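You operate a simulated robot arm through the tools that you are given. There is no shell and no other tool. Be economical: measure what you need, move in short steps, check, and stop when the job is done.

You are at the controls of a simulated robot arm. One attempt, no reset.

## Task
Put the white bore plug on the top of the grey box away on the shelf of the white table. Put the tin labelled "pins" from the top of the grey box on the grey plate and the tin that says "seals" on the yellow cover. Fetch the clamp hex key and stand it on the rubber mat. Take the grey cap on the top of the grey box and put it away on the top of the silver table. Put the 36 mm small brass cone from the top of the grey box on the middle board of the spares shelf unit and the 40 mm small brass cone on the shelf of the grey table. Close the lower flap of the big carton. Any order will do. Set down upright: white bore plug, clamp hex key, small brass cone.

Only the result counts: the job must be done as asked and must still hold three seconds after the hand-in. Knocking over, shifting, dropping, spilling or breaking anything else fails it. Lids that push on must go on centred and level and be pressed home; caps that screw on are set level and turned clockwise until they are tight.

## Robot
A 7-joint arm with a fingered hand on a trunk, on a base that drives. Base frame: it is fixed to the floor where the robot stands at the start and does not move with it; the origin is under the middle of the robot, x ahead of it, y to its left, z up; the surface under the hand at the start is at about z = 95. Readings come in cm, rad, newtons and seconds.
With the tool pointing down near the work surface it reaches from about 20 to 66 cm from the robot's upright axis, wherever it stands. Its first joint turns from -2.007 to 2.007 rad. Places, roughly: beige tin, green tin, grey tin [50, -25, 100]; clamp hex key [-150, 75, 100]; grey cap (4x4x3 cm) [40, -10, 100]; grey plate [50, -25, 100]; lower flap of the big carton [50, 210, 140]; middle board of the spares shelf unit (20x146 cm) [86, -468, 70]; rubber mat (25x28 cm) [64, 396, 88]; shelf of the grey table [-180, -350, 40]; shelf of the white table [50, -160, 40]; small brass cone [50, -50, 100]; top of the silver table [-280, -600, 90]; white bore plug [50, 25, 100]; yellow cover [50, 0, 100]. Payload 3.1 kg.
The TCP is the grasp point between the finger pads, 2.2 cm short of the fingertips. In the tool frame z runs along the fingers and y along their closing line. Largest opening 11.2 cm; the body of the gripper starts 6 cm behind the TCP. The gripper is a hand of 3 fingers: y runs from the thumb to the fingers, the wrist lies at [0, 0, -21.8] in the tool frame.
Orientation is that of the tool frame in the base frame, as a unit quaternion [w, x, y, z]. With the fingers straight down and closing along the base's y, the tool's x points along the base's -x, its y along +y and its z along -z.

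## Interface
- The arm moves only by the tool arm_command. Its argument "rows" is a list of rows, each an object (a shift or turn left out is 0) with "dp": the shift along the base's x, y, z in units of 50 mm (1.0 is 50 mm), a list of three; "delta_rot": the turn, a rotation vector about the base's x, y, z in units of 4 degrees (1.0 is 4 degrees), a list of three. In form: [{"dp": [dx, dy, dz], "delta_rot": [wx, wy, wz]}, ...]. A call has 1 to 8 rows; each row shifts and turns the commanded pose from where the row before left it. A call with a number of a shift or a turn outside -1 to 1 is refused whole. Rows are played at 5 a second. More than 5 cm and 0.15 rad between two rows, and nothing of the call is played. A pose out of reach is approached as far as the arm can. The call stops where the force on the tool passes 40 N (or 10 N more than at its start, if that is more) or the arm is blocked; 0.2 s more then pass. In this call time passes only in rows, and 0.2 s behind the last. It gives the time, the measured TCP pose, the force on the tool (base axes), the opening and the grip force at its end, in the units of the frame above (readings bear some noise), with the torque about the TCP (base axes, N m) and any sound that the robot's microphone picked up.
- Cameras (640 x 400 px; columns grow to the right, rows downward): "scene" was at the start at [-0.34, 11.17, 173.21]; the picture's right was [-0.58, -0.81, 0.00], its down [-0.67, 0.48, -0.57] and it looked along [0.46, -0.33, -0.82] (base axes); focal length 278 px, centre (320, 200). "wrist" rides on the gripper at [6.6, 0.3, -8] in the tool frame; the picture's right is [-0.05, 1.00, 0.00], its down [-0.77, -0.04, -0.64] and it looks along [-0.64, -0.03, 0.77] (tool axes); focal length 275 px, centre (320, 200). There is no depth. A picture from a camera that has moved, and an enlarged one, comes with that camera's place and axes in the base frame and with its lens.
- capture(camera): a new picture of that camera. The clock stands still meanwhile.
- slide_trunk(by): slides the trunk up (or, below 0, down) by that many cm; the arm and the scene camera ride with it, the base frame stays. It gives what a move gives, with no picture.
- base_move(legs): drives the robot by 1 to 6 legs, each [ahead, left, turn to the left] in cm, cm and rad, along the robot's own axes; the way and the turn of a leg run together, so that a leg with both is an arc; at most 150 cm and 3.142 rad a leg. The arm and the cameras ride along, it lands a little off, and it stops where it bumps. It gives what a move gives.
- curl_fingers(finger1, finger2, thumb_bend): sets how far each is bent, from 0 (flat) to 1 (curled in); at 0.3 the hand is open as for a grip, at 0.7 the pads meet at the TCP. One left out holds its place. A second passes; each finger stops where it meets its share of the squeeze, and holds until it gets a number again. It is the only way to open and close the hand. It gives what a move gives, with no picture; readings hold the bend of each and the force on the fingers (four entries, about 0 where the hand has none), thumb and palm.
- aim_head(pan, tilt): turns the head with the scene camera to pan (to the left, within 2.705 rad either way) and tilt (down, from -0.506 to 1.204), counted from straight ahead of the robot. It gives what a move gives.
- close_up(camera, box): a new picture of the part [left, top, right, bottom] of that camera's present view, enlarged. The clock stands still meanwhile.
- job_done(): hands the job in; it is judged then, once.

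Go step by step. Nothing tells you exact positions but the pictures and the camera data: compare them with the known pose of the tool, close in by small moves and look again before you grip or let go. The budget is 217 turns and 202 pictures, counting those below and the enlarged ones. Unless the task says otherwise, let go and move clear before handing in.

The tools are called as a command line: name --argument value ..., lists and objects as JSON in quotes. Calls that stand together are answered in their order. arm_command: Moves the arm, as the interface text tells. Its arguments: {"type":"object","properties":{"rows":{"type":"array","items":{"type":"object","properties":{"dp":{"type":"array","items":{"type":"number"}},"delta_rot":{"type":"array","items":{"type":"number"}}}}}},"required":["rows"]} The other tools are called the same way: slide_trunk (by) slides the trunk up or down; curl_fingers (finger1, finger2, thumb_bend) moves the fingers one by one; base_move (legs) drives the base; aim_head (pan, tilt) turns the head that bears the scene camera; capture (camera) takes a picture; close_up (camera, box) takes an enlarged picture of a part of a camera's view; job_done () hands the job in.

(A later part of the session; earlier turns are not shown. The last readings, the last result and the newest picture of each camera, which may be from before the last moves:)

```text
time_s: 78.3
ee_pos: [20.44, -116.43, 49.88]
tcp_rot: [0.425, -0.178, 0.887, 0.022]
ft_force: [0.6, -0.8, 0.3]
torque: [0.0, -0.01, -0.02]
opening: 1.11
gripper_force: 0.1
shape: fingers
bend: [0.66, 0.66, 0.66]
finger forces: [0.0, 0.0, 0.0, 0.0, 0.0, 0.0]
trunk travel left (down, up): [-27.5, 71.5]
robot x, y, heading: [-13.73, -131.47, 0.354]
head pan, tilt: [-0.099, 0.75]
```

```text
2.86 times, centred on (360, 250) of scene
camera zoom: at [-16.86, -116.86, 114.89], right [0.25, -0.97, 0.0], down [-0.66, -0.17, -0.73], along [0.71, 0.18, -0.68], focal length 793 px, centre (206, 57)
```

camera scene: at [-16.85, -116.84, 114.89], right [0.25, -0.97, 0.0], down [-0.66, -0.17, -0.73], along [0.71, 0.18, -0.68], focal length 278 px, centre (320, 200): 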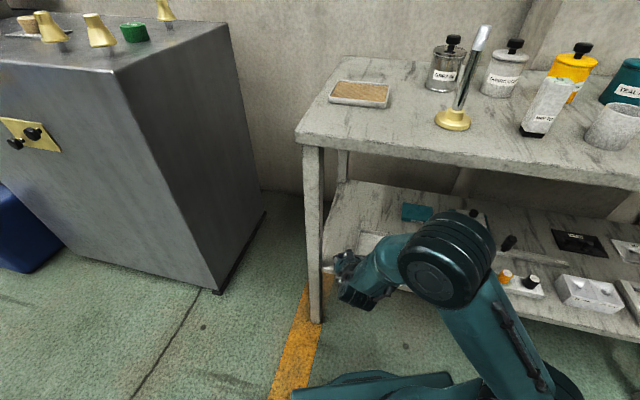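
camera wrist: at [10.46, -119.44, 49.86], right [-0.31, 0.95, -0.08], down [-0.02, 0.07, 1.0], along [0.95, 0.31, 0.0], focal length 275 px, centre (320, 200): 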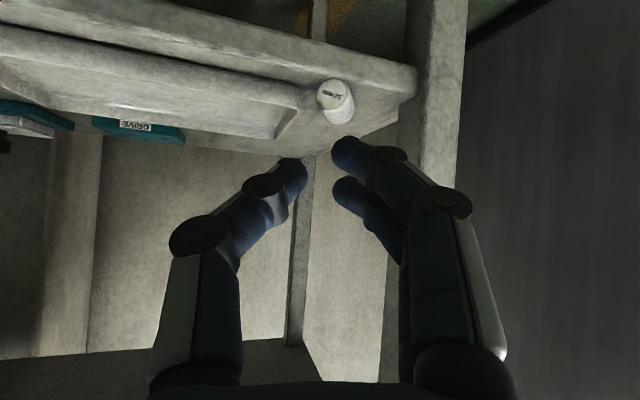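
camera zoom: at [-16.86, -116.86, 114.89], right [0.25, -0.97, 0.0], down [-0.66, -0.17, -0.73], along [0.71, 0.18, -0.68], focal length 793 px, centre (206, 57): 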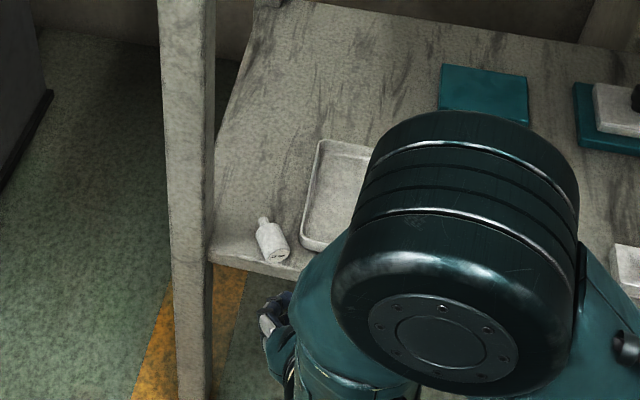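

The plug's axis runs at about 32° with its top at [31.7, -112.6] and stem tip at [35.5, -110.2]. I step the base back a bit, pitch the hand horizontal along that axis and set the fingers to a narrow opening.

base_move --legs '[[-10, -3.5, 0]]'

curl_fingers --finger1 0.55 --finger2 0.55 --thumb_bend 0.55

arm_command --rows '[{"dp": [0.282, 0.142, 0], "delta_rot": [0.639, -0.923, 0.391]}, {"dp": [0.282, 0.142, 0], "delta_rot": [0.639, -0.923, 0.391]}, {"dp": [0.282, 0.142, 0], "delta_rot": [0.639, -0.923, 0.391]}, {"dp": [0.282, 0.142, 0], "delta_rot": [0.639, -0.923, 0.391]}, {"dp": [0.282, 0.142, 0], "delta_rot": [0.639, -0.923, 0.391]}, {"dp": [0.282, 0.142, 0], "delta_rot": [0.639, -0.923, 0.391]}, {"dp": [0.282, 0.142, 0], "delta_rot": [0.639, -0.923, 0.391]}, {"dp": [0.282, 0.142, 0], "delta_rot": [0.639, -0.923, 0.391]}]'

arm_command --rows '[{"dp": [0.282, 0.142, 0], "delta_rot": [0.639, -0.923, 0.391]}]'

capture --camera "wrist"

capture --camera "scene"

```text
time_s: 79.5
ee_pos: [12.45, -122.87, 49.97]
tcp_rot: [0.426, -0.177, 0.887, 0.022]
ft_force: [-1.3, 0.5, 0.2]
torque: [0.0, 0.0, -0.01]
opening: 1.12
gripper_force: 0.1
shape: fingers
bend: [0.66, 0.66, 0.66]
finger forces: [0.1, 0.0, 0.1, 0.0, 0.1, 0.0]
trunk travel left (down, up): [-27.5, 71.5]
robot x, y, heading: [-21.52, -138.23, 0.352]
head pan, tilt: [-0.099, 0.75]
```

```text
time_s: 80.5
ee_pos: [12.44, -123.0, 49.83]
tcp_rot: [0.426, -0.177, 0.887, 0.021]
ft_force: [-1.1, -0.5, -0.7]
torque: [-0.01, 0.01, -0.02]
opening: 4.02
gripper_force: 0.0
shape: fingers
bend: [0.55, 0.55, 0.55]
finger forces: [0.0, 0.0, 0.0, 0.1, 0.0, 0.0]
trunk travel left (down, up): [-27.5, 71.5]
robot x, y, heading: [-21.63, -137.89, 0.357]
head pan, tilt: [-0.099, 0.75]
```

```text
time_s: 82.2
ee_pos: [23.92, -117.3, 49.93]
tcp_rot: [0.656, -0.193, 0.708, 0.177]
ft_force: [-0.5, 0.3, -0.6]
torque: [0.02, 0.02, 0.03]
opening: 4.02
gripper_force: 0.1
shape: fingers
bend: [0.55, 0.55, 0.55]
finger forces: [0.0, 0.1, 0.0, 0.0, 0.0, 0.1]
trunk travel left (down, up): [-27.5, 71.5]
robot x, y, heading: [-21.41, -137.73, 0.353]
head pan, tilt: [-0.099, 0.75]
```

```text
time_s: 82.7
ee_pos: [25.29, -116.37, 49.86]
tcp_rot: [0.68, -0.194, 0.68, 0.196]
ft_force: [-0.1, -0.1, 0.0]
torque: [0.03, -0.01, 0.0]
opening: 4.04
gripper_force: 0.1
shape: fingers
bend: [0.55, 0.55, 0.55]
finger forces: [0.0, 0.0, 0.0, 0.0, 0.0, 0.1]
trunk travel left (down, up): [-27.5, 71.5]
robot x, y, heading: [-21.82, -138.02, 0.353]
head pan, tilt: [-0.099, 0.75]
```

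```text
135 pictures are left
camera wrist: at [18.3, -120.42, 43.16], right [-0.53, 0.85, 0.05], down [-0.52, -0.37, 0.77], along [0.67, 0.38, 0.64], focal length 275 px, centre (320, 200)
```

wrist: 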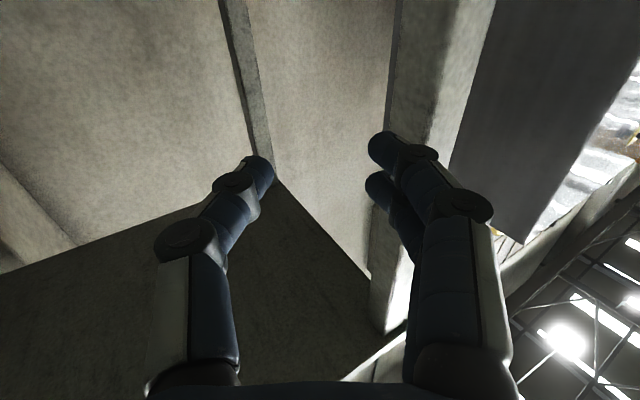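

```text
134 pictures are left
camera scene: at [-24.82, -123.5, 114.89], right [0.25, -0.97, 0.0], down [-0.66, -0.17, -0.73], along [0.71, 0.18, -0.68], focal length 278 px, centre (320, 200)
```

scene: 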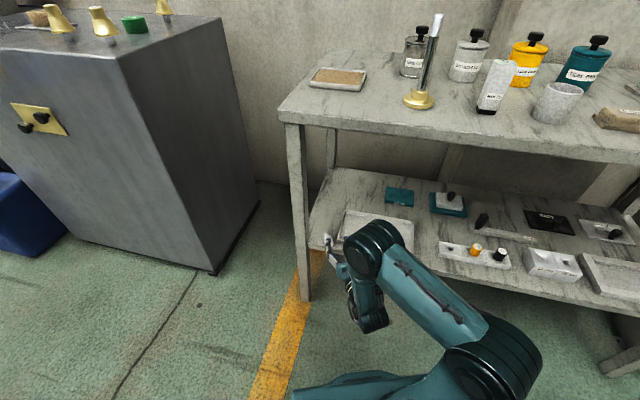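

The hand is horizontal along the plug's axis. A close look to refine the plug's position relative to the fingers.

close_up --camera "scene" --box '[295, 205, 395, 280]'

```text
5.33 times, centred on (345, 242) of scene
camera zoom: at [-24.82, -123.5, 114.89], right [0.25, -0.97, 0.0], down [-0.66, -0.17, -0.73], along [0.71, 0.18, -0.68], focal length 1480 px, centre (187, -27)
```

zoom: 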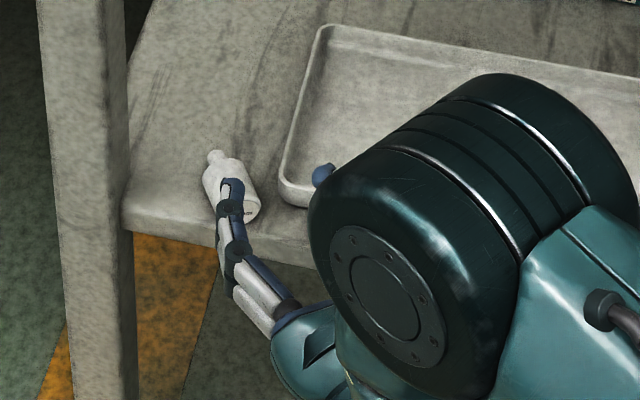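

Lowering outside the shelf edge to the plug's axis height, then a check.

arm_command --rows '[{"dp": [0, 0, -0.55]}, {"dp": [0, 0, -0.55]}, {"dp": [0, 0, -0.55]}]'

close_up --camera "scene" --box '[295, 205, 395, 280]'

capture --camera "wrist"

```text
time_s: 83.5
ee_pos: [25.01, -116.5, 41.53]
tcp_rot: [0.68, -0.194, 0.68, 0.195]
ft_force: [-0.5, 0.8, 0.4]
torque: [-0.01, -0.02, -0.04]
opening: 4.01
gripper_force: 0.2
shape: fingers
bend: [0.55, 0.55, 0.55]
finger forces: [0.1, 0.0, 0.0, 0.1, 0.0, 0.1]
trunk travel left (down, up): [-27.5, 71.5]
robot x, y, heading: [-21.82, -137.6, 0.352]
head pan, tilt: [-0.099, 0.75]
```

```text
5.33 times, centred on (345, 242) of scene
camera zoom: at [-24.82, -123.5, 114.89], right [0.25, -0.97, 0.0], down [-0.66, -0.17, -0.73], along [0.71, 0.18, -0.68], focal length 1480 px, centre (187, -27)
```

zoom: 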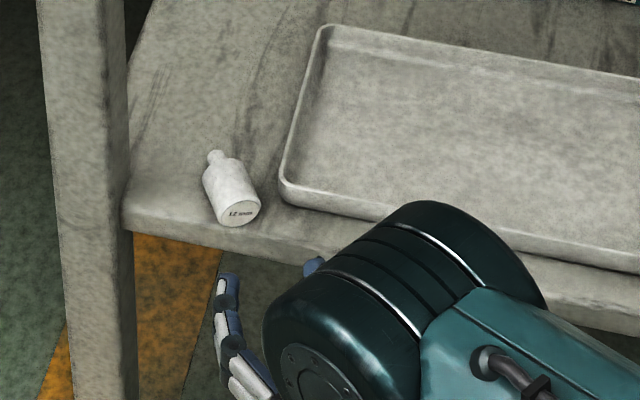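

```text
131 pictures are left
camera wrist: at [17.98, -120.41, 34.82], right [-0.53, 0.85, 0.05], down [-0.52, -0.37, 0.77], along [0.67, 0.38, 0.63], focal length 275 px, centre (320, 200)
```

wrist: 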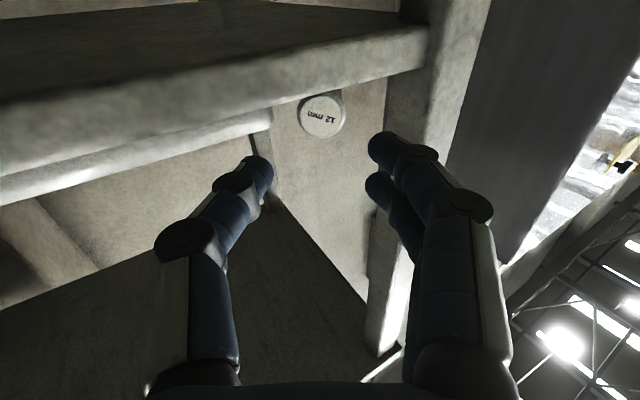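

The plug's top face is right in line with the hand. Advancing along the axis.

arm_command --rows '[{"dp": [0.42, 0.262, 0]}, {"dp": [0.42, 0.262, 0]}, {"dp": [0.42, 0.262, 0]}, {"dp": [0.38, 0.237, 0]}]'

close_up --camera "scene" --box '[295, 205, 395, 280]'

capture --camera "wrist"

```text
time_s: 84.5
ee_pos: [33.26, -111.24, 41.51]
tcp_rot: [0.68, -0.193, 0.68, 0.194]
ft_force: [-3.8, -2.3, 5.1]
torque: [0.09, 0.14, 0.13]
opening: 3.95
gripper_force: 3.1
shape: fingers
bend: [0.55, 0.55, 0.56]
finger forces: [5.3, 0.0, 0.1, 0.0, 0.8, 0.0]
trunk travel left (down, up): [-27.5, 71.5]
robot x, y, heading: [-21.88, -138.12, 0.353]
head pan, tilt: [-0.099, 0.75]
```

```text
5.33 times, centred on (345, 242) of scene
camera zoom: at [-24.88, -123.53, 114.89], right [0.25, -0.97, 0.0], down [-0.66, -0.17, -0.73], along [0.71, 0.18, -0.68], focal length 1480 px, centre (187, -27)
```

zoom: 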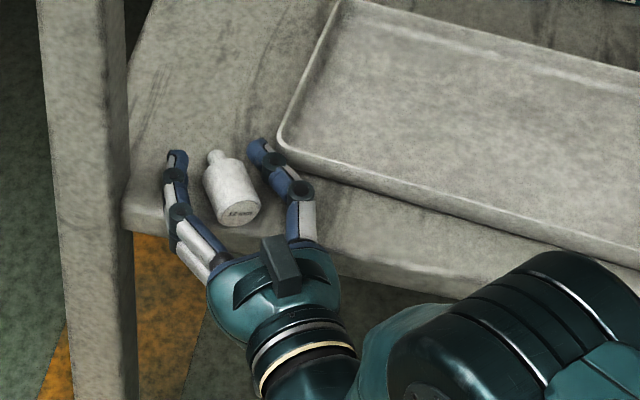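

```text
129 pictures are left
camera wrist: at [26.27, -115.17, 34.84], right [-0.53, 0.85, 0.05], down [-0.52, -0.37, 0.77], along [0.67, 0.38, 0.64], focal length 275 px, centre (320, 200)
```

wrist: 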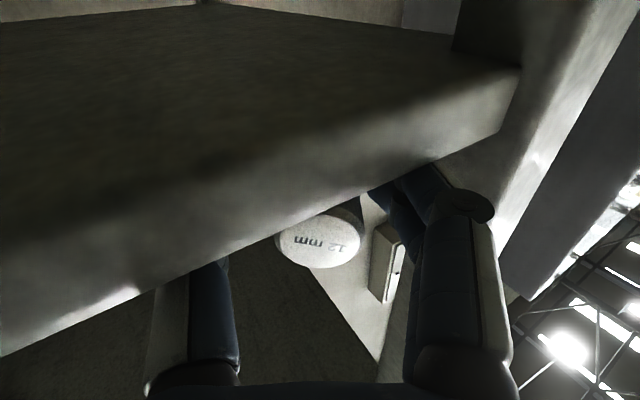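

The thumb nudged the tray's left corner back; I'll have to pull it back into place later. First I grip the plug, which is now between the fingers.

curl_fingers --finger1 0.72 --finger2 0.72 --thumb_bend 0.72

close_up --camera "scene" --box '[295, 205, 395, 280]'

```text
time_s: 85.5
ee_pos: [33.35, -111.17, 41.52]
tcp_rot: [0.68, -0.193, 0.68, 0.195]
ft_force: [-1.0, 4.7, 6.6]
torque: [0.2, 0.1, 0.01]
opening: 0.75
gripper_force: 6.2
shape: fingers
bend: [0.7, 0.71, 0.7]
finger forces: [6.3, 3.3, 0.0, 0.0, 3.3, 0.1]
trunk travel left (down, up): [-27.5, 71.5]
robot x, y, heading: [-21.47, -137.83, 0.349]
head pan, tilt: [-0.099, 0.75]
```

```text
5.33 times, centred on (345, 242) of scene
camera zoom: at [-24.9, -123.51, 114.89], right [0.25, -0.97, 0.0], down [-0.66, -0.17, -0.73], along [0.71, 0.18, -0.68], focal length 1480 px, centre (187, -27)
```

zoom: 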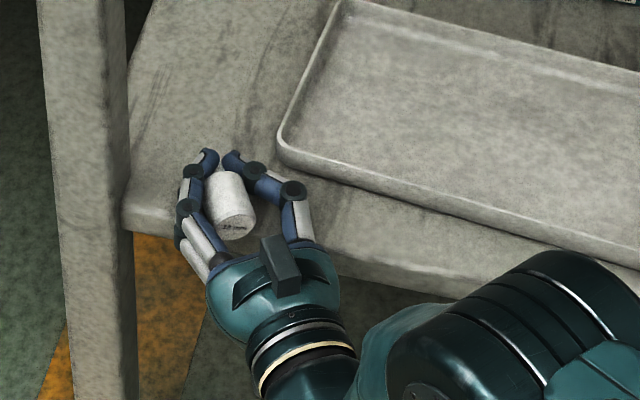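

The fingertips hooked beyond the shoulder onto the stem. For a proper grip on the body I open, back off 1.8 cm along the axis and close again.

curl_fingers --finger1 0.57 --finger2 0.57 --thumb_bend 0.57

arm_command --rows '[{"dp": [-0.15, -0.094, 0.02]}, {"dp": [-0.15, -0.094, 0]}]'

curl_fingers --finger1 0.64 --finger2 0.64 --thumb_bend 0.64

close_up --camera "scene" --box '[295, 205, 395, 280]'

```text
time_s: 86.5
ee_pos: [33.28, -111.34, 41.43]
tcp_rot: [0.68, -0.194, 0.68, 0.194]
ft_force: [2.2, -3.6, 7.2]
torque: [0.15, 0.03, -0.01]
opening: 3.09
gripper_force: 3.9
shape: fingers
bend: [0.6, 0.56, 0.56]
finger forces: [7.2, 0.0, 0.1, 0.1, 0.2, 0.1]
trunk travel left (down, up): [-27.5, 71.5]
robot x, y, heading: [-21.98, -137.98, 0.354]
head pan, tilt: [-0.099, 0.75]
```

```text
time_s: 87.0
ee_pos: [31.73, -112.21, 41.47]
tcp_rot: [0.679, -0.195, 0.681, 0.196]
ft_force: [0.2, -0.3, 1.0]
torque: [0.0, -0.03, 0.0]
opening: 3.78
gripper_force: 0.2
shape: fingers
bend: [0.56, 0.56, 0.56]
finger forces: [0.5, 0.1, 0.0, 0.0, 0.1, 0.1]
trunk travel left (down, up): [-27.5, 71.5]
robot x, y, heading: [-21.75, -138.11, 0.352]
head pan, tilt: [-0.099, 0.75]
```

```text
time_s: 88.0
ee_pos: [31.8, -112.37, 41.63]
tcp_rot: [0.679, -0.194, 0.68, 0.196]
ft_force: [0.2, 0.7, -0.4]
torque: [-0.01, 0.04, -0.01]
opening: 2.25
gripper_force: 1.7
shape: fingers
bend: [0.61, 0.62, 0.63]
finger forces: [1.4, 0.7, 0.0, 0.0, 1.9, 0.0]
trunk travel left (down, up): [-27.5, 71.5]
robot x, y, heading: [-21.65, -137.42, 0.359]
head pan, tilt: [-0.099, 0.75]
```

```text
5.33 times, centred on (345, 242) of scene
camera zoom: at [-24.81, -123.5, 114.89], right [0.25, -0.97, 0.0], down [-0.66, -0.17, -0.73], along [0.71, 0.18, -0.68], focal length 1480 px, centre (187, -27)
```

zoom: 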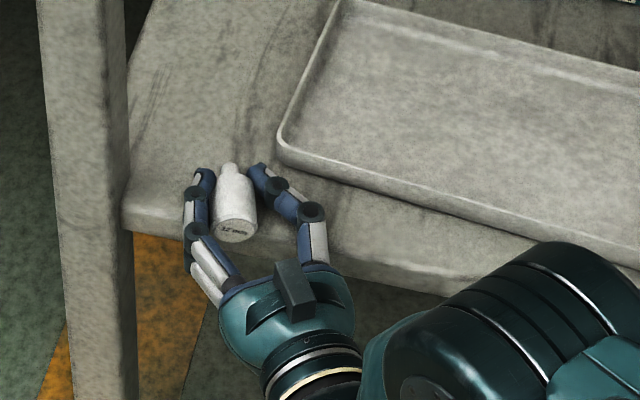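

The plug's axis turned to about 18° while the hand is at 32°. I loosen slightly, turn the hand 14° to match, and close again.

curl_fingers --finger1 0.58 --finger2 0.58 --thumb_bend 0.58

arm_command --rows '[{"delta_rot": [0, 0, -0.9]}, {"delta_rot": [0, 0, -0.9]}, {"delta_rot": [0, 0, -0.9]}, {"delta_rot": [0, 0, -0.9]}]'

close_up --camera "scene" --box '[295, 205, 395, 280]'

```text
time_s: 89.0
ee_pos: [31.82, -112.33, 41.7]
tcp_rot: [0.68, -0.193, 0.68, 0.194]
ft_force: [0.0, -0.1, 0.1]
torque: [0.03, -0.02, 0.04]
opening: 3.45
gripper_force: 0.1
shape: fingers
bend: [0.57, 0.57, 0.57]
finger forces: [0.0, 0.1, 0.0, 0.0, 0.0, 0.0]
trunk travel left (down, up): [-27.5, 71.5]
robot x, y, heading: [-22.13, -137.81, 0.354]
head pan, tilt: [-0.099, 0.75]
```

```text
time_s: 90.0
ee_pos: [31.85, -112.29, 41.73]
tcp_rot: [0.699, -0.107, 0.699, 0.107]
ft_force: [-0.4, 0.5, 0.3]
torque: [-0.01, -0.02, 0.02]
opening: 3.48
gripper_force: 0.0
shape: fingers
bend: [0.57, 0.57, 0.57]
finger forces: [0.0, 0.0, 0.0, 0.0, 0.1, 0.0]
trunk travel left (down, up): [-27.5, 71.5]
robot x, y, heading: [-21.65, -138.25, 0.353]
head pan, tilt: [-0.099, 0.75]
```

```text
5.33 times, centred on (345, 242) of scene
camera zoom: at [-24.81, -123.5, 114.89], right [0.25, -0.97, 0.0], down [-0.66, -0.17, -0.73], along [0.71, 0.18, -0.68], focal length 1480 px, centre (187, -27)
```

zoom: 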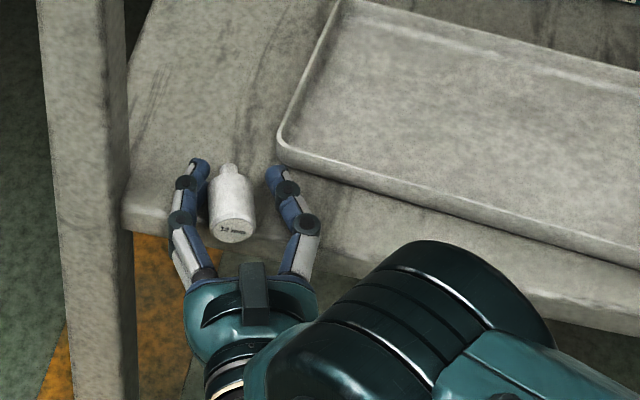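

arm_command --rows '[{"delta_rot": [0, 0, -1.0]}]'

curl_fingers --finger1 0.65 --finger2 0.65 --thumb_bend 0.65

close_up --camera "scene" --box '[295, 205, 395, 280]'

```text
time_s: 90.5
ee_pos: [31.89, -112.28, 41.78]
tcp_rot: [0.702, -0.081, 0.703, 0.083]
ft_force: [0.5, 0.3, 0.5]
torque: [0.02, -0.01, -0.02]
opening: 3.46
gripper_force: 0.1
shape: fingers
bend: [0.57, 0.57, 0.57]
finger forces: [0.0, 0.0, 0.0, 0.0, 0.1, 0.1]
trunk travel left (down, up): [-27.5, 71.5]
robot x, y, heading: [-21.64, -137.75, 0.355]
head pan, tilt: [-0.099, 0.75]
```

```text
time_s: 91.5
ee_pos: [31.89, -112.32, 41.79]
tcp_rot: [0.702, -0.082, 0.702, 0.083]
ft_force: [-0.3, 0.1, 0.0]
torque: [0.02, 0.0, -0.02]
opening: 1.61
gripper_force: 0.5
shape: fingers
bend: [0.64, 0.65, 0.65]
finger forces: [0.4, 0.0, 0.0, 0.0, 0.5, 0.0]
trunk travel left (down, up): [-27.5, 71.5]
robot x, y, heading: [-21.1, -137.79, 0.358]
head pan, tilt: [-0.099, 0.75]
```

```text
5.33 times, centred on (345, 242) of scene
camera zoom: at [-24.81, -123.49, 114.89], right [0.25, -0.97, 0.0], down [-0.66, -0.17, -0.73], along [0.71, 0.18, -0.68], focal length 1480 px, centre (187, -27)
```

zoom: 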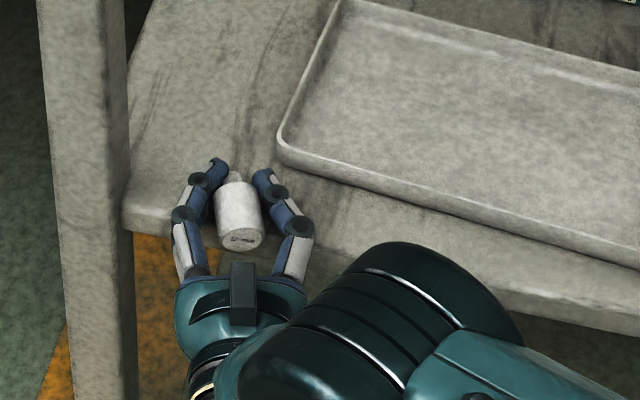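

Squeezing makes the plug slide back until caged by the fingertips at its shoulder – a stable hold aligned with the hand axis. I use that: close firmly, lift, back out and swing the hand vertical.

curl_fingers --finger1 0.73 --finger2 0.73 --thumb_bend 0.73

arm_command --rows '[{"dp": [0, 0, 0.4]}, {"dp": [0, 0, 0.6]}, {"dp": [-0.7, -0.2, 0.4]}, {"dp": [-0.8, -0.2, 0.3]}, {"dp": [-0.8, -0.2, 0.3]}]'

capture --camera "wrist"

capture --camera "scene"

```text
time_s: 92.5
ee_pos: [31.92, -112.29, 41.82]
tcp_rot: [0.702, -0.083, 0.702, 0.084]
ft_force: [0.2, 0.6, 1.6]
torque: [-0.03, 0.01, 0.03]
opening: 0.78
gripper_force: 6.8
shape: fingers
bend: [0.71, 0.72, 0.69]
finger forces: [5.0, 2.1, 0.0, 0.0, 6.3, 0.0]
trunk travel left (down, up): [-27.5, 71.5]
robot x, y, heading: [-21.48, -137.81, 0.356]
head pan, tilt: [-0.099, 0.75]
```

```text
time_s: 93.7
ee_pos: [20.12, -115.4, 51.55]
tcp_rot: [0.702, -0.082, 0.702, 0.083]
ft_force: [1.7, -0.6, 0.5]
torque: [0.03, 0.0, 0.01]
opening: 0.7
gripper_force: 5.4
shape: fingers
bend: [0.71, 0.73, 0.7]
finger forces: [4.8, 1.0, 0.1, 0.0, 5.3, 0.0]
trunk travel left (down, up): [-27.5, 71.5]
robot x, y, heading: [-21.62, -138.13, 0.353]
head pan, tilt: [-0.099, 0.75]
```

```text
124 pictures are left
camera wrist: at [12.22, -116.97, 44.83], right [-0.23, 0.97, 0.05], down [-0.61, -0.18, 0.77], along [0.76, 0.15, 0.64], focal length 275 px, centre (320, 200)
```

wrist: 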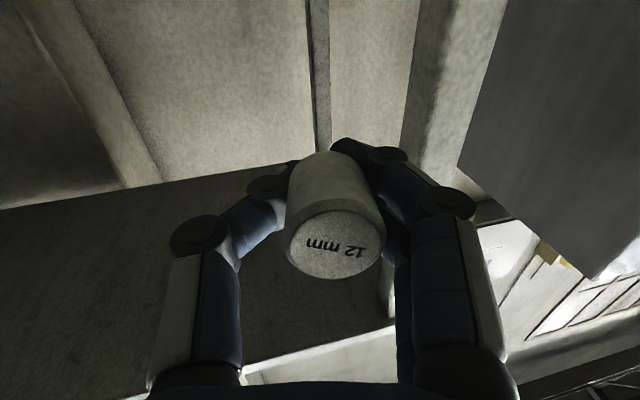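

```text
123 pictures are left
camera scene: at [-24.81, -123.5, 114.89], right [0.25, -0.97, 0.0], down [-0.66, -0.17, -0.73], along [0.71, 0.18, -0.68], focal length 278 px, centre (320, 200)
```

scene: 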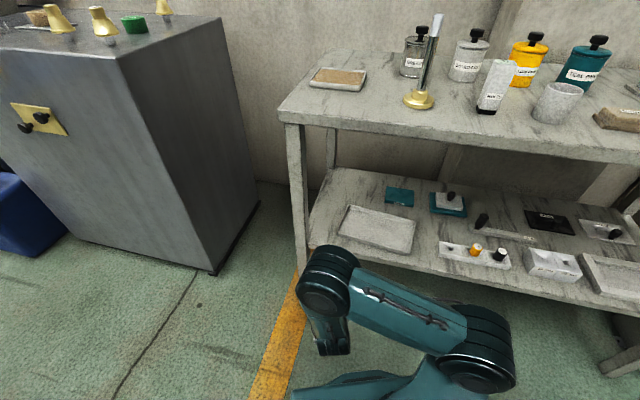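

The plug is held in line with the hand. Now I swing the hand to vertical outside the table.

arm_command --rows '[{"dp": [-0.1, 0, 0.1], "delta_rot": [-0.23, 0.97, 0]}, {"dp": [-0.1, 0, 0.1], "delta_rot": [-0.23, 0.97, 0]}, {"dp": [-0.1, 0, 0.1], "delta_rot": [-0.23, 0.97, 0]}, {"dp": [-0.1, 0, 0.1], "delta_rot": [-0.23, 0.97, 0]}, {"dp": [0, 0, 0], "delta_rot": [-0.23, 0.97, 0]}, {"dp": [0, 0, 0], "delta_rot": [-0.23, 0.97, 0]}, {"dp": [0, 0, 0], "delta_rot": [-0.23, 0.97, 0]}, {"dp": [0, 0, 0], "delta_rot": [-0.23, 0.97, 0]}]'

arm_command --rows '[{"delta_rot": [-0.23, 0.97, 0]}, {"delta_rot": [-0.23, 0.97, 0]}, {"delta_rot": [-0.23, 0.97, 0]}, {"delta_rot": [-0.23, 0.97, 0]}, {"delta_rot": [-0.23, 0.97, 0]}, {"delta_rot": [-0.23, 0.97, 0]}, {"delta_rot": [-0.23, 0.97, 0]}, {"delta_rot": [-0.23, 0.97, 0]}]'

arm_command --rows '[{"delta_rot": [-0.23, 0.97, 0]}, {"delta_rot": [-0.23, 0.97, 0]}, {"delta_rot": [-0.23, 0.97, 0]}, {"delta_rot": [-0.23, 0.97, 0]}, {"delta_rot": [-0.23, 0.97, 0]}, {"delta_rot": [-0.23, 0.97, 0]}]'

capture --camera "wrist"

capture --camera "scene"

```text
time_s: 95.5
ee_pos: [18.39, -115.41, 53.76]
tcp_rot: [0.482, -0.101, 0.869, 0.058]
ft_force: [0.7, 0.5, -0.2]
torque: [-0.02, 0.0, 0.02]
opening: 0.68
gripper_force: 5.2
shape: fingers
bend: [0.71, 0.73, 0.7]
finger forces: [4.8, 0.7, 0.0, 0.1, 5.3, 0.1]
trunk travel left (down, up): [-27.5, 71.5]
robot x, y, heading: [-21.68, -138.0, 0.356]
head pan, tilt: [-0.099, 0.75]
```

```text
time_s: 97.2
ee_pos: [18.35, -115.39, 53.48]
tcp_rot: [0.224, -0.113, 0.968, 0.029]
ft_force: [0.1, -0.7, 0.7]
torque: [0.03, 0.0, 0.0]
opening: 0.67
gripper_force: 5.5
shape: fingers
bend: [0.71, 0.73, 0.71]
finger forces: [4.8, 0.7, 0.0, 0.0, 5.3, 0.1]
trunk travel left (down, up): [-27.5, 71.5]
robot x, y, heading: [-21.97, -138.18, 0.353]
head pan, tilt: [-0.099, 0.75]
```

```text
time_s: 98.7
ee_pos: [18.37, -115.27, 53.68]
tcp_rot: [0.019, -0.115, 0.993, 0.004]
ft_force: [-0.1, -0.2, 0.0]
torque: [0.01, -0.01, 0.02]
opening: 0.63
gripper_force: 5.5
shape: fingers
bend: [0.71, 0.73, 0.71]
finger forces: [4.6, 0.7, 0.0, 0.0, 5.1, 0.0]
trunk travel left (down, up): [-27.5, 71.5]
robot x, y, heading: [-22.0, -137.75, 0.351]
head pan, tilt: [-0.099, 0.75]
```

```text
122 pictures are left
camera wrist: at [11.55, -116.59, 61.41], right [-0.18, 0.98, 0.01], down [0.73, 0.13, 0.66], along [0.65, 0.13, -0.75], focal length 275 px, centre (320, 200)
```

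wrist: 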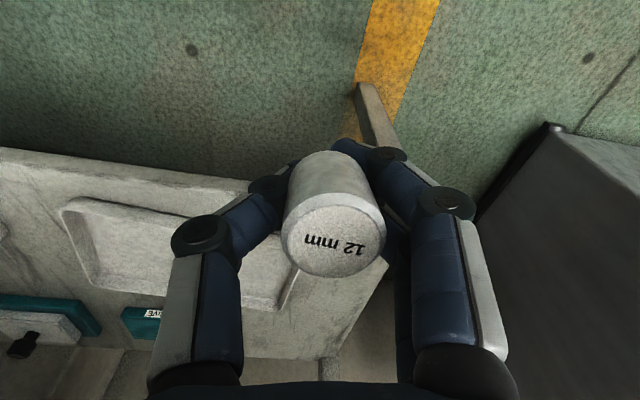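

```text
121 pictures are left
camera scene: at [-24.81, -123.49, 114.89], right [0.25, -0.97, 0.0], down [-0.66, -0.17, -0.73], along [0.71, 0.18, -0.68], focal length 278 px, centre (320, 200)
```

scene: 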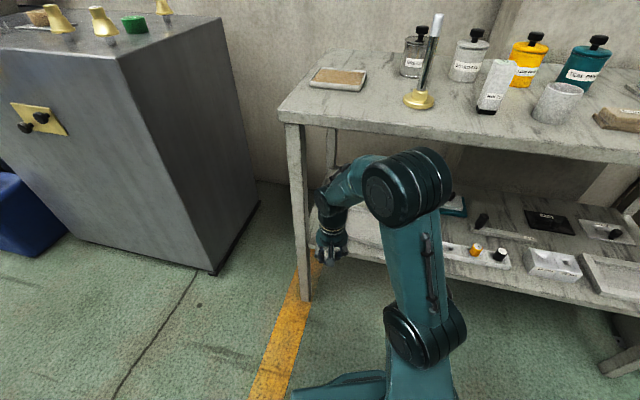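

The hand is vertical and the plug hangs stem down. I zoom in to judge how parallel it is.

close_up --camera "wrist" --box '[250, 130, 410, 290]'

close_up --camera "scene" --box '[300, 190, 380, 280]'

```text
2.50 times, centred on (330, 210) of wrist
camera zoom: at [11.55, -116.59, 61.41], right [-0.18, 0.98, 0.01], down [0.73, 0.13, 0.66], along [0.65, 0.13, -0.75], focal length 688 px, centre (295, 175)
```

zoom: 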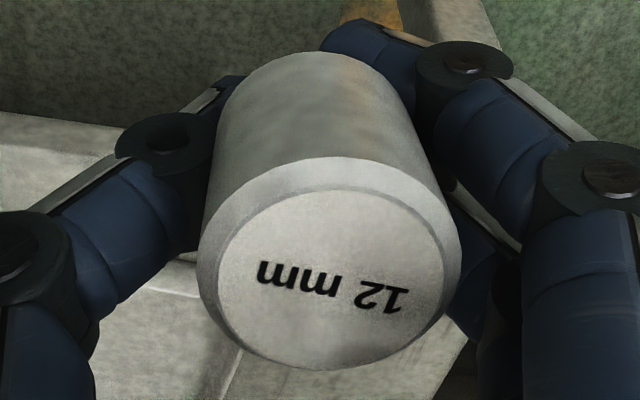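

```text
4.44 times, centred on (340, 235) of scene
camera zoom: at [-24.81, -123.49, 114.89], right [0.25, -0.97, 0.0], down [-0.66, -0.17, -0.73], along [0.71, 0.18, -0.68], focal length 1234 px, centre (231, 44)
```

zoom: 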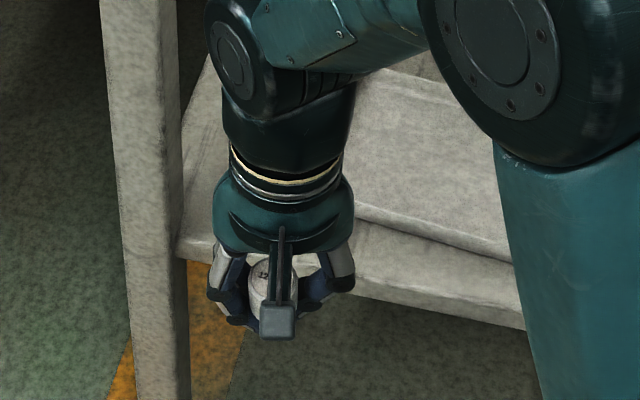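

The plug leans about 11–12° back (top toward the robot) relative to the hand; I turn the hand that much further and check again, dropping the trunk 7 cm meanwhile.

arm_command --rows '[{"delta_rot": [-0.23, 0.97, 0]}, {"delta_rot": [-0.23, 0.97, 0]}, {"delta_rot": [-0.23, 0.9, 0]}]'

slide_trunk --by -6

close_up --camera "wrist" --box '[250, 130, 410, 290]'

capture --camera "scene"

```text
time_s: 99.5
ee_pos: [18.38, -115.44, 53.69]
tcp_rot: [-0.083, -0.114, 0.99, -0.008]
ft_force: [1.0, -0.1, 0.0]
torque: [-0.02, 0.0, 0.01]
opening: 0.61
gripper_force: 5.3
shape: fingers
bend: [0.71, 0.73, 0.71]
finger forces: [4.7, 0.7, 0.0, 0.0, 5.1, 0.0]
trunk travel left (down, up): [-27.5, 71.5]
robot x, y, heading: [-21.91, -137.81, 0.352]
head pan, tilt: [-0.099, 0.75]
```

```text
time_s: 100.5
ee_pos: [18.39, -115.38, 47.73]
tcp_rot: [-0.082, -0.115, 0.99, -0.008]
ft_force: [0.7, -0.7, 0.2]
torque: [0.01, -0.01, -0.04]
opening: 0.61
gripper_force: 5.6
shape: fingers
bend: [0.71, 0.73, 0.71]
finger forces: [4.8, 0.7, 0.0, 0.1, 5.0, 0.0]
trunk travel left (down, up): [-21.5, 77.5]
robot x, y, heading: [-21.85, -137.97, 0.351]
head pan, tilt: [-0.099, 0.75]
```

```text
2.50 times, centred on (330, 210) of wrist
camera zoom: at [13.17, -116.2, 56.69], right [-0.18, 0.98, -0.01], down [0.85, 0.16, 0.5], along [0.49, 0.09, -0.87], focal length 688 px, centre (295, 175)
```

zoom: 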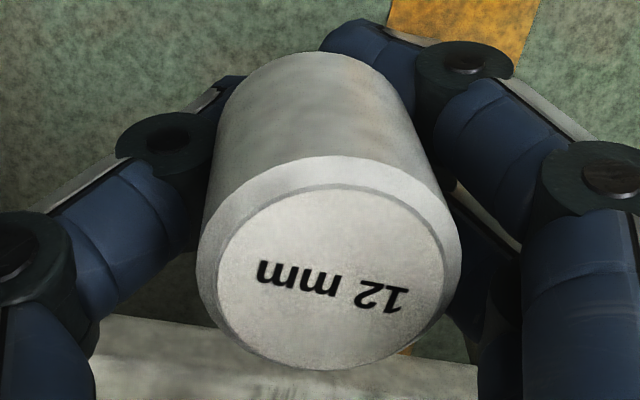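

```text
117 pictures are left
camera scene: at [-24.82, -123.5, 108.88], right [0.25, -0.97, 0.0], down [-0.66, -0.17, -0.73], along [0.71, 0.18, -0.68], focal length 278 px, centre (320, 200)
```

scene: 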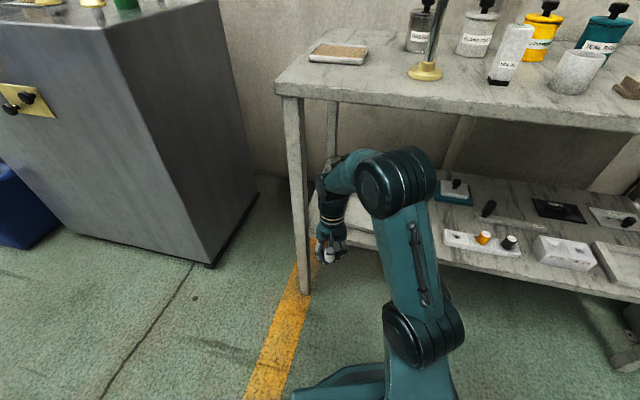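

The plug is now within about 2° of upright. To keep the elbow well below the table top, I raise the hand relative to the trunk and lower the trunk by the same amount, then check.

arm_command --rows '[{"dp": [0, 0, 0.8]}, {"dp": [0, 0, 0.8]}, {"dp": [0, 0, 0.8]}, {"dp": [0, 0, 0.6]}]'

slide_trunk --by -15

capture --camera "scene"

```text
time_s: 101.5
ee_pos: [18.12, -115.23, 62.51]
tcp_rot: [-0.082, -0.114, 0.99, -0.009]
ft_force: [0.3, -0.3, -0.7]
torque: [0.01, -0.01, -0.01]
opening: 0.6
gripper_force: 5.3
shape: fingers
bend: [0.71, 0.73, 0.71]
finger forces: [4.7, 0.8, 0.0, 0.0, 5.0, 0.1]
trunk travel left (down, up): [-21.5, 77.5]
robot x, y, heading: [-21.63, -138.02, 0.352]
head pan, tilt: [-0.099, 0.75]
```

```text
time_s: 103.2
ee_pos: [18.22, -115.14, 47.56]
tcp_rot: [-0.083, -0.115, 0.99, -0.009]
ft_force: [0.2, -0.8, 0.2]
torque: [0.0, -0.01, 0.0]
opening: 0.62
gripper_force: 5.6
shape: fingers
bend: [0.71, 0.73, 0.71]
finger forces: [4.7, 0.6, 0.0, 0.0, 4.9, 0.0]
trunk travel left (down, up): [-6.5, 92.5]
robot x, y, heading: [-22.19, -138.17, 0.354]
head pan, tilt: [-0.099, 0.75]
```

```text
116 pictures are left
camera scene: at [-24.81, -123.49, 93.89], right [0.25, -0.97, 0.0], down [-0.66, -0.17, -0.73], along [0.71, 0.18, -0.68], focal length 278 px, centre (320, 200)
```

scene: 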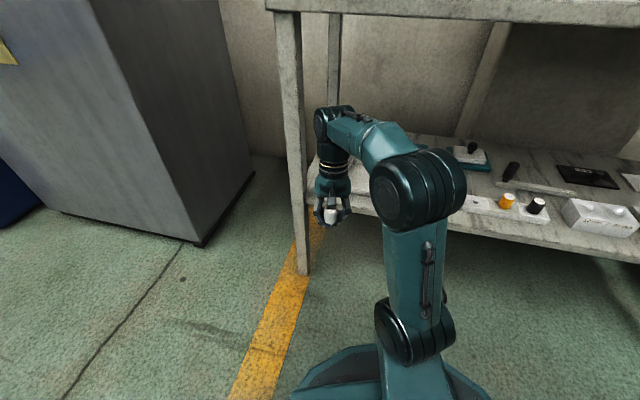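

The arm is now well below the table top. Moving the plug forward over the shelf.

arm_command --rows '[{"dp": [0.65, 0.14, 0]}, {"dp": [0.65, 0.14, 0]}, {"dp": [0.65, 0.14, 0]}, {"dp": [0.65, 0.14, 0]}, {"dp": [0.65, 0.12, 0]}]'

capture --camera "scene"

capture --camera "wrist"

```text
time_s: 104.4
ee_pos: [30.86, -112.45, 47.43]
tcp_rot: [-0.083, -0.115, 0.99, -0.009]
ft_force: [0.3, -0.9, 0.1]
torque: [0.0, 0.02, 0.03]
opening: 0.62
gripper_force: 5.5
shape: fingers
bend: [0.71, 0.73, 0.71]
finger forces: [4.7, 0.7, 0.0, 0.0, 4.8, 0.0]
out of reach, approached as far as the arm can: row 5
trunk travel left (down, up): [-6.5, 92.5]
robot x, y, heading: [-21.56, -137.99, 0.352]
head pan, tilt: [-0.099, 0.75]
```

```text
115 pictures are left
camera scene: at [-24.81, -123.49, 93.88], right [0.25, -0.97, 0.0], down [-0.66, -0.17, -0.73], along [0.71, 0.18, -0.68], focal length 278 px, centre (320, 200)
```

scene: 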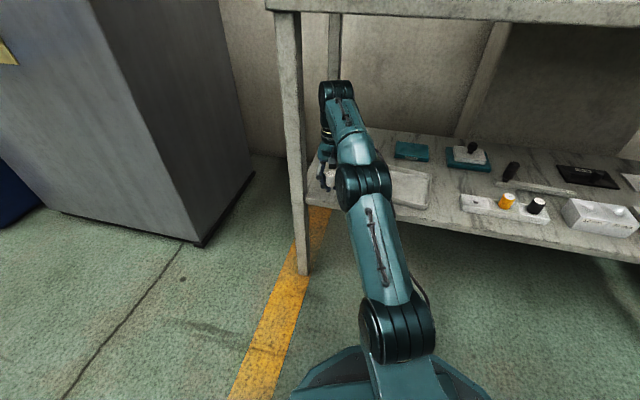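

```text
114 pictures are left
camera wrist: at [25.7, -113.37, 56.46], right [-0.18, 0.98, -0.01], down [0.85, 0.16, 0.5], along [0.49, 0.09, -0.87], focal length 275 px, centre (320, 200)
```

wrist: 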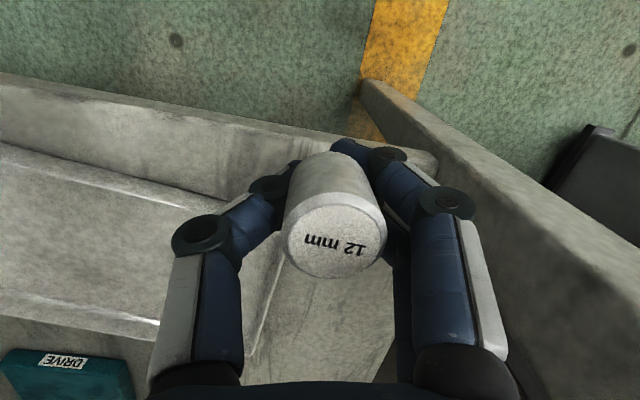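

Reach limit hit; I drive the base 4 cm forward instead, then check.

base_move --legs '[[4.1, -1.0, 0]]'

capture --camera "wrist"

close_up --camera "scene" --box '[280, 110, 440, 230]'

```text
time_s: 105.3
ee_pos: [35.1, -111.99, 47.5]
tcp_rot: [-0.082, -0.115, 0.99, -0.009]
ft_force: [-0.5, -0.5, 0.2]
torque: [-0.02, -0.03, -0.03]
opening: 0.63
gripper_force: 5.2
shape: fingers
bend: [0.71, 0.73, 0.71]
finger forces: [4.7, 0.7, 0.1, 0.0, 5.0, 0.1]
trunk travel left (down, up): [-6.5, 92.5]
robot x, y, heading: [-17.43, -137.47, 0.353]
head pan, tilt: [-0.099, 0.75]
```

```text
113 pictures are left
camera wrist: at [29.92, -112.85, 56.48], right [-0.18, 0.98, -0.01], down [0.85, 0.16, 0.5], along [0.49, 0.09, -0.87], focal length 275 px, centre (320, 200)
```

wrist: 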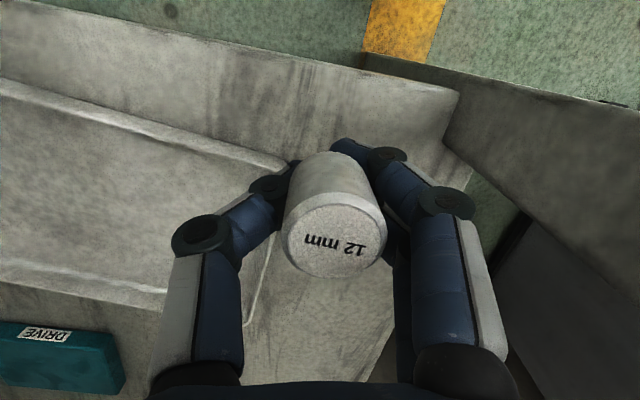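

```text
3.33 times, centred on (360, 170) of scene
camera zoom: at [-20.59, -122.99, 93.89], right [0.25, -0.97, 0.0], down [-0.66, -0.17, -0.73], along [0.71, 0.18, -0.68], focal length 925 px, centre (187, 300)
```

zoom: 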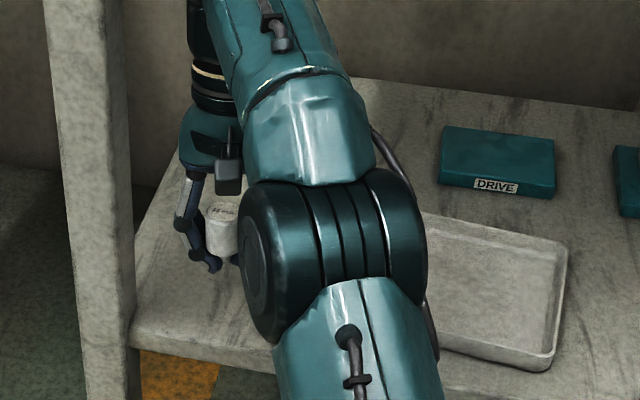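

I shift slightly away from the tray and lower with the trunk.

arm_command --rows '[{"dp": [-0.24, 0.14, 0]}]'

slide_trunk --by -4.5

capture --camera "wrist"

close_up --camera "scene" --box '[290, 110, 370, 210]'

```text
time_s: 105.7
ee_pos: [33.92, -111.38, 47.64]
tcp_rot: [-0.082, -0.115, 0.99, -0.009]
ft_force: [0.1, 0.1, -0.2]
torque: [-0.01, 0.0, -0.02]
opening: 0.61
gripper_force: 4.9
shape: fingers
bend: [0.71, 0.73, 0.71]
finger forces: [4.6, 0.6, 0.0, 0.0, 5.0, 0.1]
trunk travel left (down, up): [-6.5, 92.5]
robot x, y, heading: [-17.43, -137.41, 0.353]
head pan, tilt: [-0.099, 0.75]
```

```text
time_s: 106.6
ee_pos: [33.78, -111.46, 43.16]
tcp_rot: [-0.082, -0.115, 0.99, -0.009]
ft_force: [0.3, 0.9, -0.8]
torque: [-0.01, -0.02, -0.04]
opening: 0.63
gripper_force: 4.9
shape: fingers
bend: [0.71, 0.73, 0.71]
finger forces: [4.7, 0.6, 0.0, 0.0, 4.9, 0.0]
trunk travel left (down, up): [-2.0, 97.0]
robot x, y, heading: [-17.67, -137.34, 0.353]
head pan, tilt: [-0.099, 0.75]
```

```text
111 pictures are left
camera wrist: at [28.67, -112.24, 52.08], right [-0.18, 0.98, -0.01], down [0.85, 0.16, 0.5], along [0.49, 0.09, -0.87], focal length 275 px, centre (320, 200)
```

wrist: 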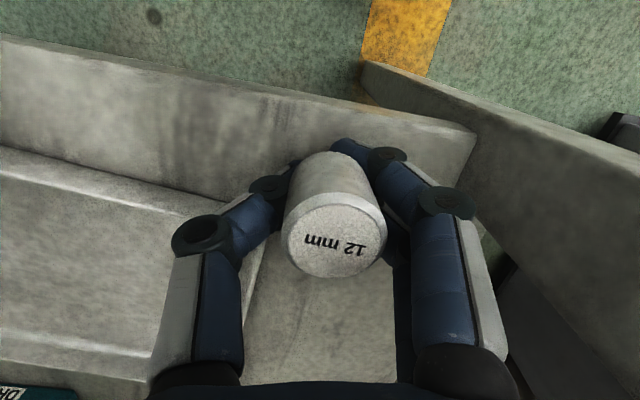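

```text
4.00 times, centred on (330, 160) of scene
camera zoom: at [-20.59, -122.99, 89.38], right [0.25, -0.97, 0.0], down [-0.66, -0.17, -0.73], along [0.71, 0.18, -0.68], focal length 1110 px, centre (280, 360)
```

zoom: 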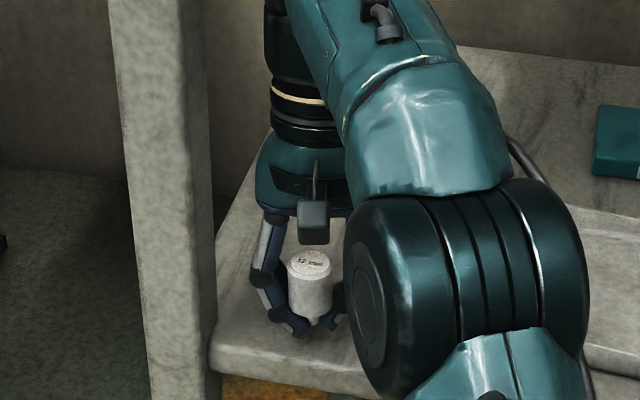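

Good view of the plug with its stem just above the shelf. Lowering in 2 mm steps to contact.

arm_command --rows '[{"dp": [0, 0, -0.08]}, {"dp": [0, 0, -0.04]}, {"dp": [0, 0, -0.04]}]'

close_up --camera "scene" --box '[330, 160, 375, 205]'

```text
time_s: 107.4
ee_pos: [33.83, -111.28, 42.3]
tcp_rot: [-0.081, -0.114, 0.99, -0.009]
ft_force: [1.0, 0.1, -0.2]
torque: [0.03, 0.05, 0.0]
opening: 0.62
gripper_force: 5.1
shape: fingers
bend: [0.71, 0.73, 0.71]
finger forces: [4.8, 0.6, 0.0, 0.0, 4.8, 0.0]
trunk travel left (down, up): [-2.0, 97.0]
robot x, y, heading: [-17.49, -137.43, 0.355]
head pan, tilt: [-0.099, 0.75]
```

```text
8.89 times, centred on (352, 182) of scene
camera zoom: at [-20.59, -122.99, 89.39], right [0.25, -0.97, 0.0], down [-0.66, -0.17, -0.73], along [0.71, 0.18, -0.68], focal length 2467 px, centre (31, 356)
```

zoom: 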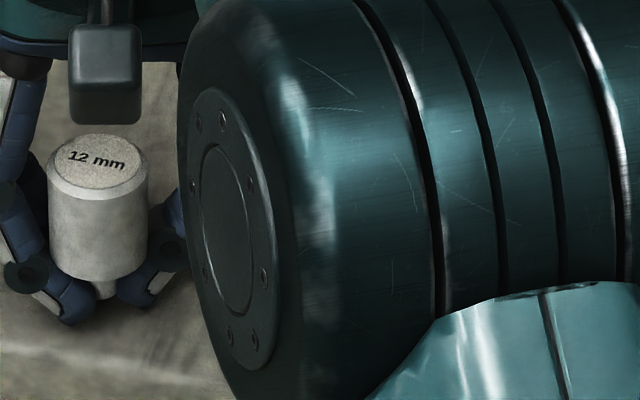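

arm_command --rows '[{"dp": [0, 0, -0.03]}, {"dp": [0, 0, -0.03]}]'

close_up --camera "scene" --box '[330, 165, 362, 205]'

```text
time_s: 108.0
ee_pos: [33.74, -111.33, 42.21]
tcp_rot: [-0.08, -0.114, 0.99, -0.008]
ft_force: [2.6, -2.3, 12.7]
torque: [-0.15, -0.12, -0.03]
opening: 0.56
gripper_force: 12.4
shape: fingers
bend: [0.71, 0.73, 0.72]
finger forces: [5.2, 0.8, 0.0, 0.0, 18.0, 0.1]
trunk travel left (down, up): [-2.0, 97.0]
robot x, y, heading: [-17.68, -137.65, 0.356]
head pan, tilt: [-0.099, 0.75]
```

```text
10.00 times, centred on (346, 185) of scene
camera zoom: at [-20.67, -123.06, 89.41], right [0.25, -0.97, 0.0], down [-0.66, -0.17, -0.73], along [0.71, 0.18, -0.68], focal length 2776 px, centre (60, 350)
```

zoom: 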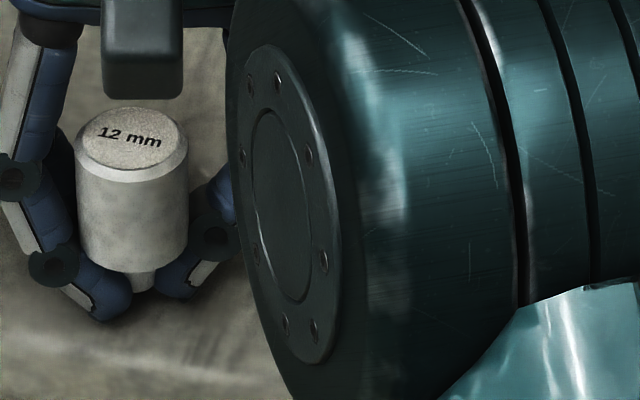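

Contact. I relieve the load, then open in small steps.

arm_command --rows '[{"dp": [0, 0, 0.03]}]'

curl_fingers --finger1 0.69 --finger2 0.69 --thumb_bend 0.69

close_up --camera "scene" --box '[330, 165, 362, 205]'

close_up --camera "wrist" --box '[250, 130, 410, 290]'

```text
time_s: 108.4
ee_pos: [33.89, -111.37, 42.3]
tcp_rot: [-0.084, -0.114, 0.99, -0.009]
ft_force: [1.9, -1.6, 5.1]
torque: [-0.13, -0.1, 0.01]
opening: 0.58
gripper_force: 8.2
shape: fingers
bend: [0.71, 0.73, 0.72]
finger forces: [4.7, 0.8, 0.0, 0.1, 10.9, 0.0]
trunk travel left (down, up): [-2.0, 97.0]
robot x, y, heading: [-17.38, -137.46, 0.355]
head pan, tilt: [-0.099, 0.75]
```

```text
time_s: 109.4
ee_pos: [33.67, -111.37, 42.35]
tcp_rot: [-0.081, -0.115, 0.99, -0.009]
ft_force: [1.5, 2.0, 8.4]
torque: [-0.01, -0.06, 0.04]
opening: 0.73
gripper_force: 6.8
shape: fingers
bend: [0.67, 0.71, 0.71]
finger forces: [2.6, 4.5, 0.0, 0.1, 7.3, 0.0]
trunk travel left (down, up): [-2.0, 97.0]
robot x, y, heading: [-17.05, -137.51, 0.358]
head pan, tilt: [-0.099, 0.75]
```

```text
10.00 times, centred on (346, 185) of scene
camera zoom: at [-20.66, -123.02, 89.39], right [0.25, -0.97, 0.0], down [-0.66, -0.17, -0.73], along [0.71, 0.18, -0.68], focal length 2776 px, centre (60, 350)
```

zoom: 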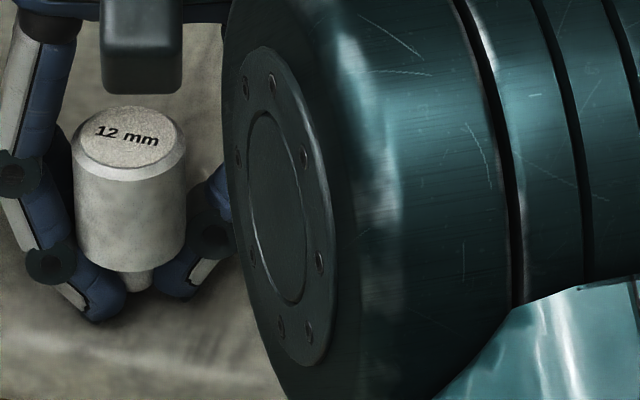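

```text
2.50 times, centred on (330, 210) of wrist
camera zoom: at [28.61, -112.2, 51.27], right [-0.18, 0.98, -0.01], down [0.85, 0.16, 0.5], along [0.49, 0.09, -0.87], focal length 688 px, centre (295, 175)
```

zoom: 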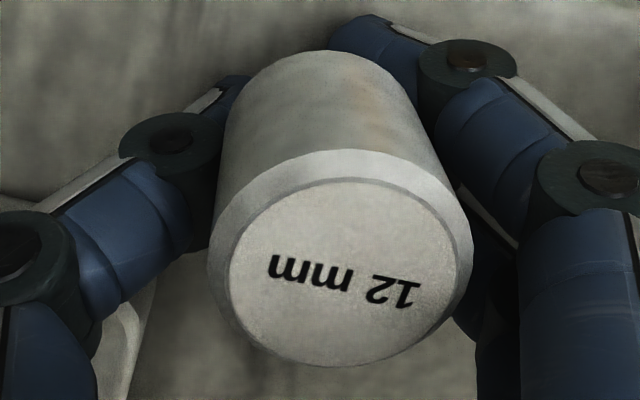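

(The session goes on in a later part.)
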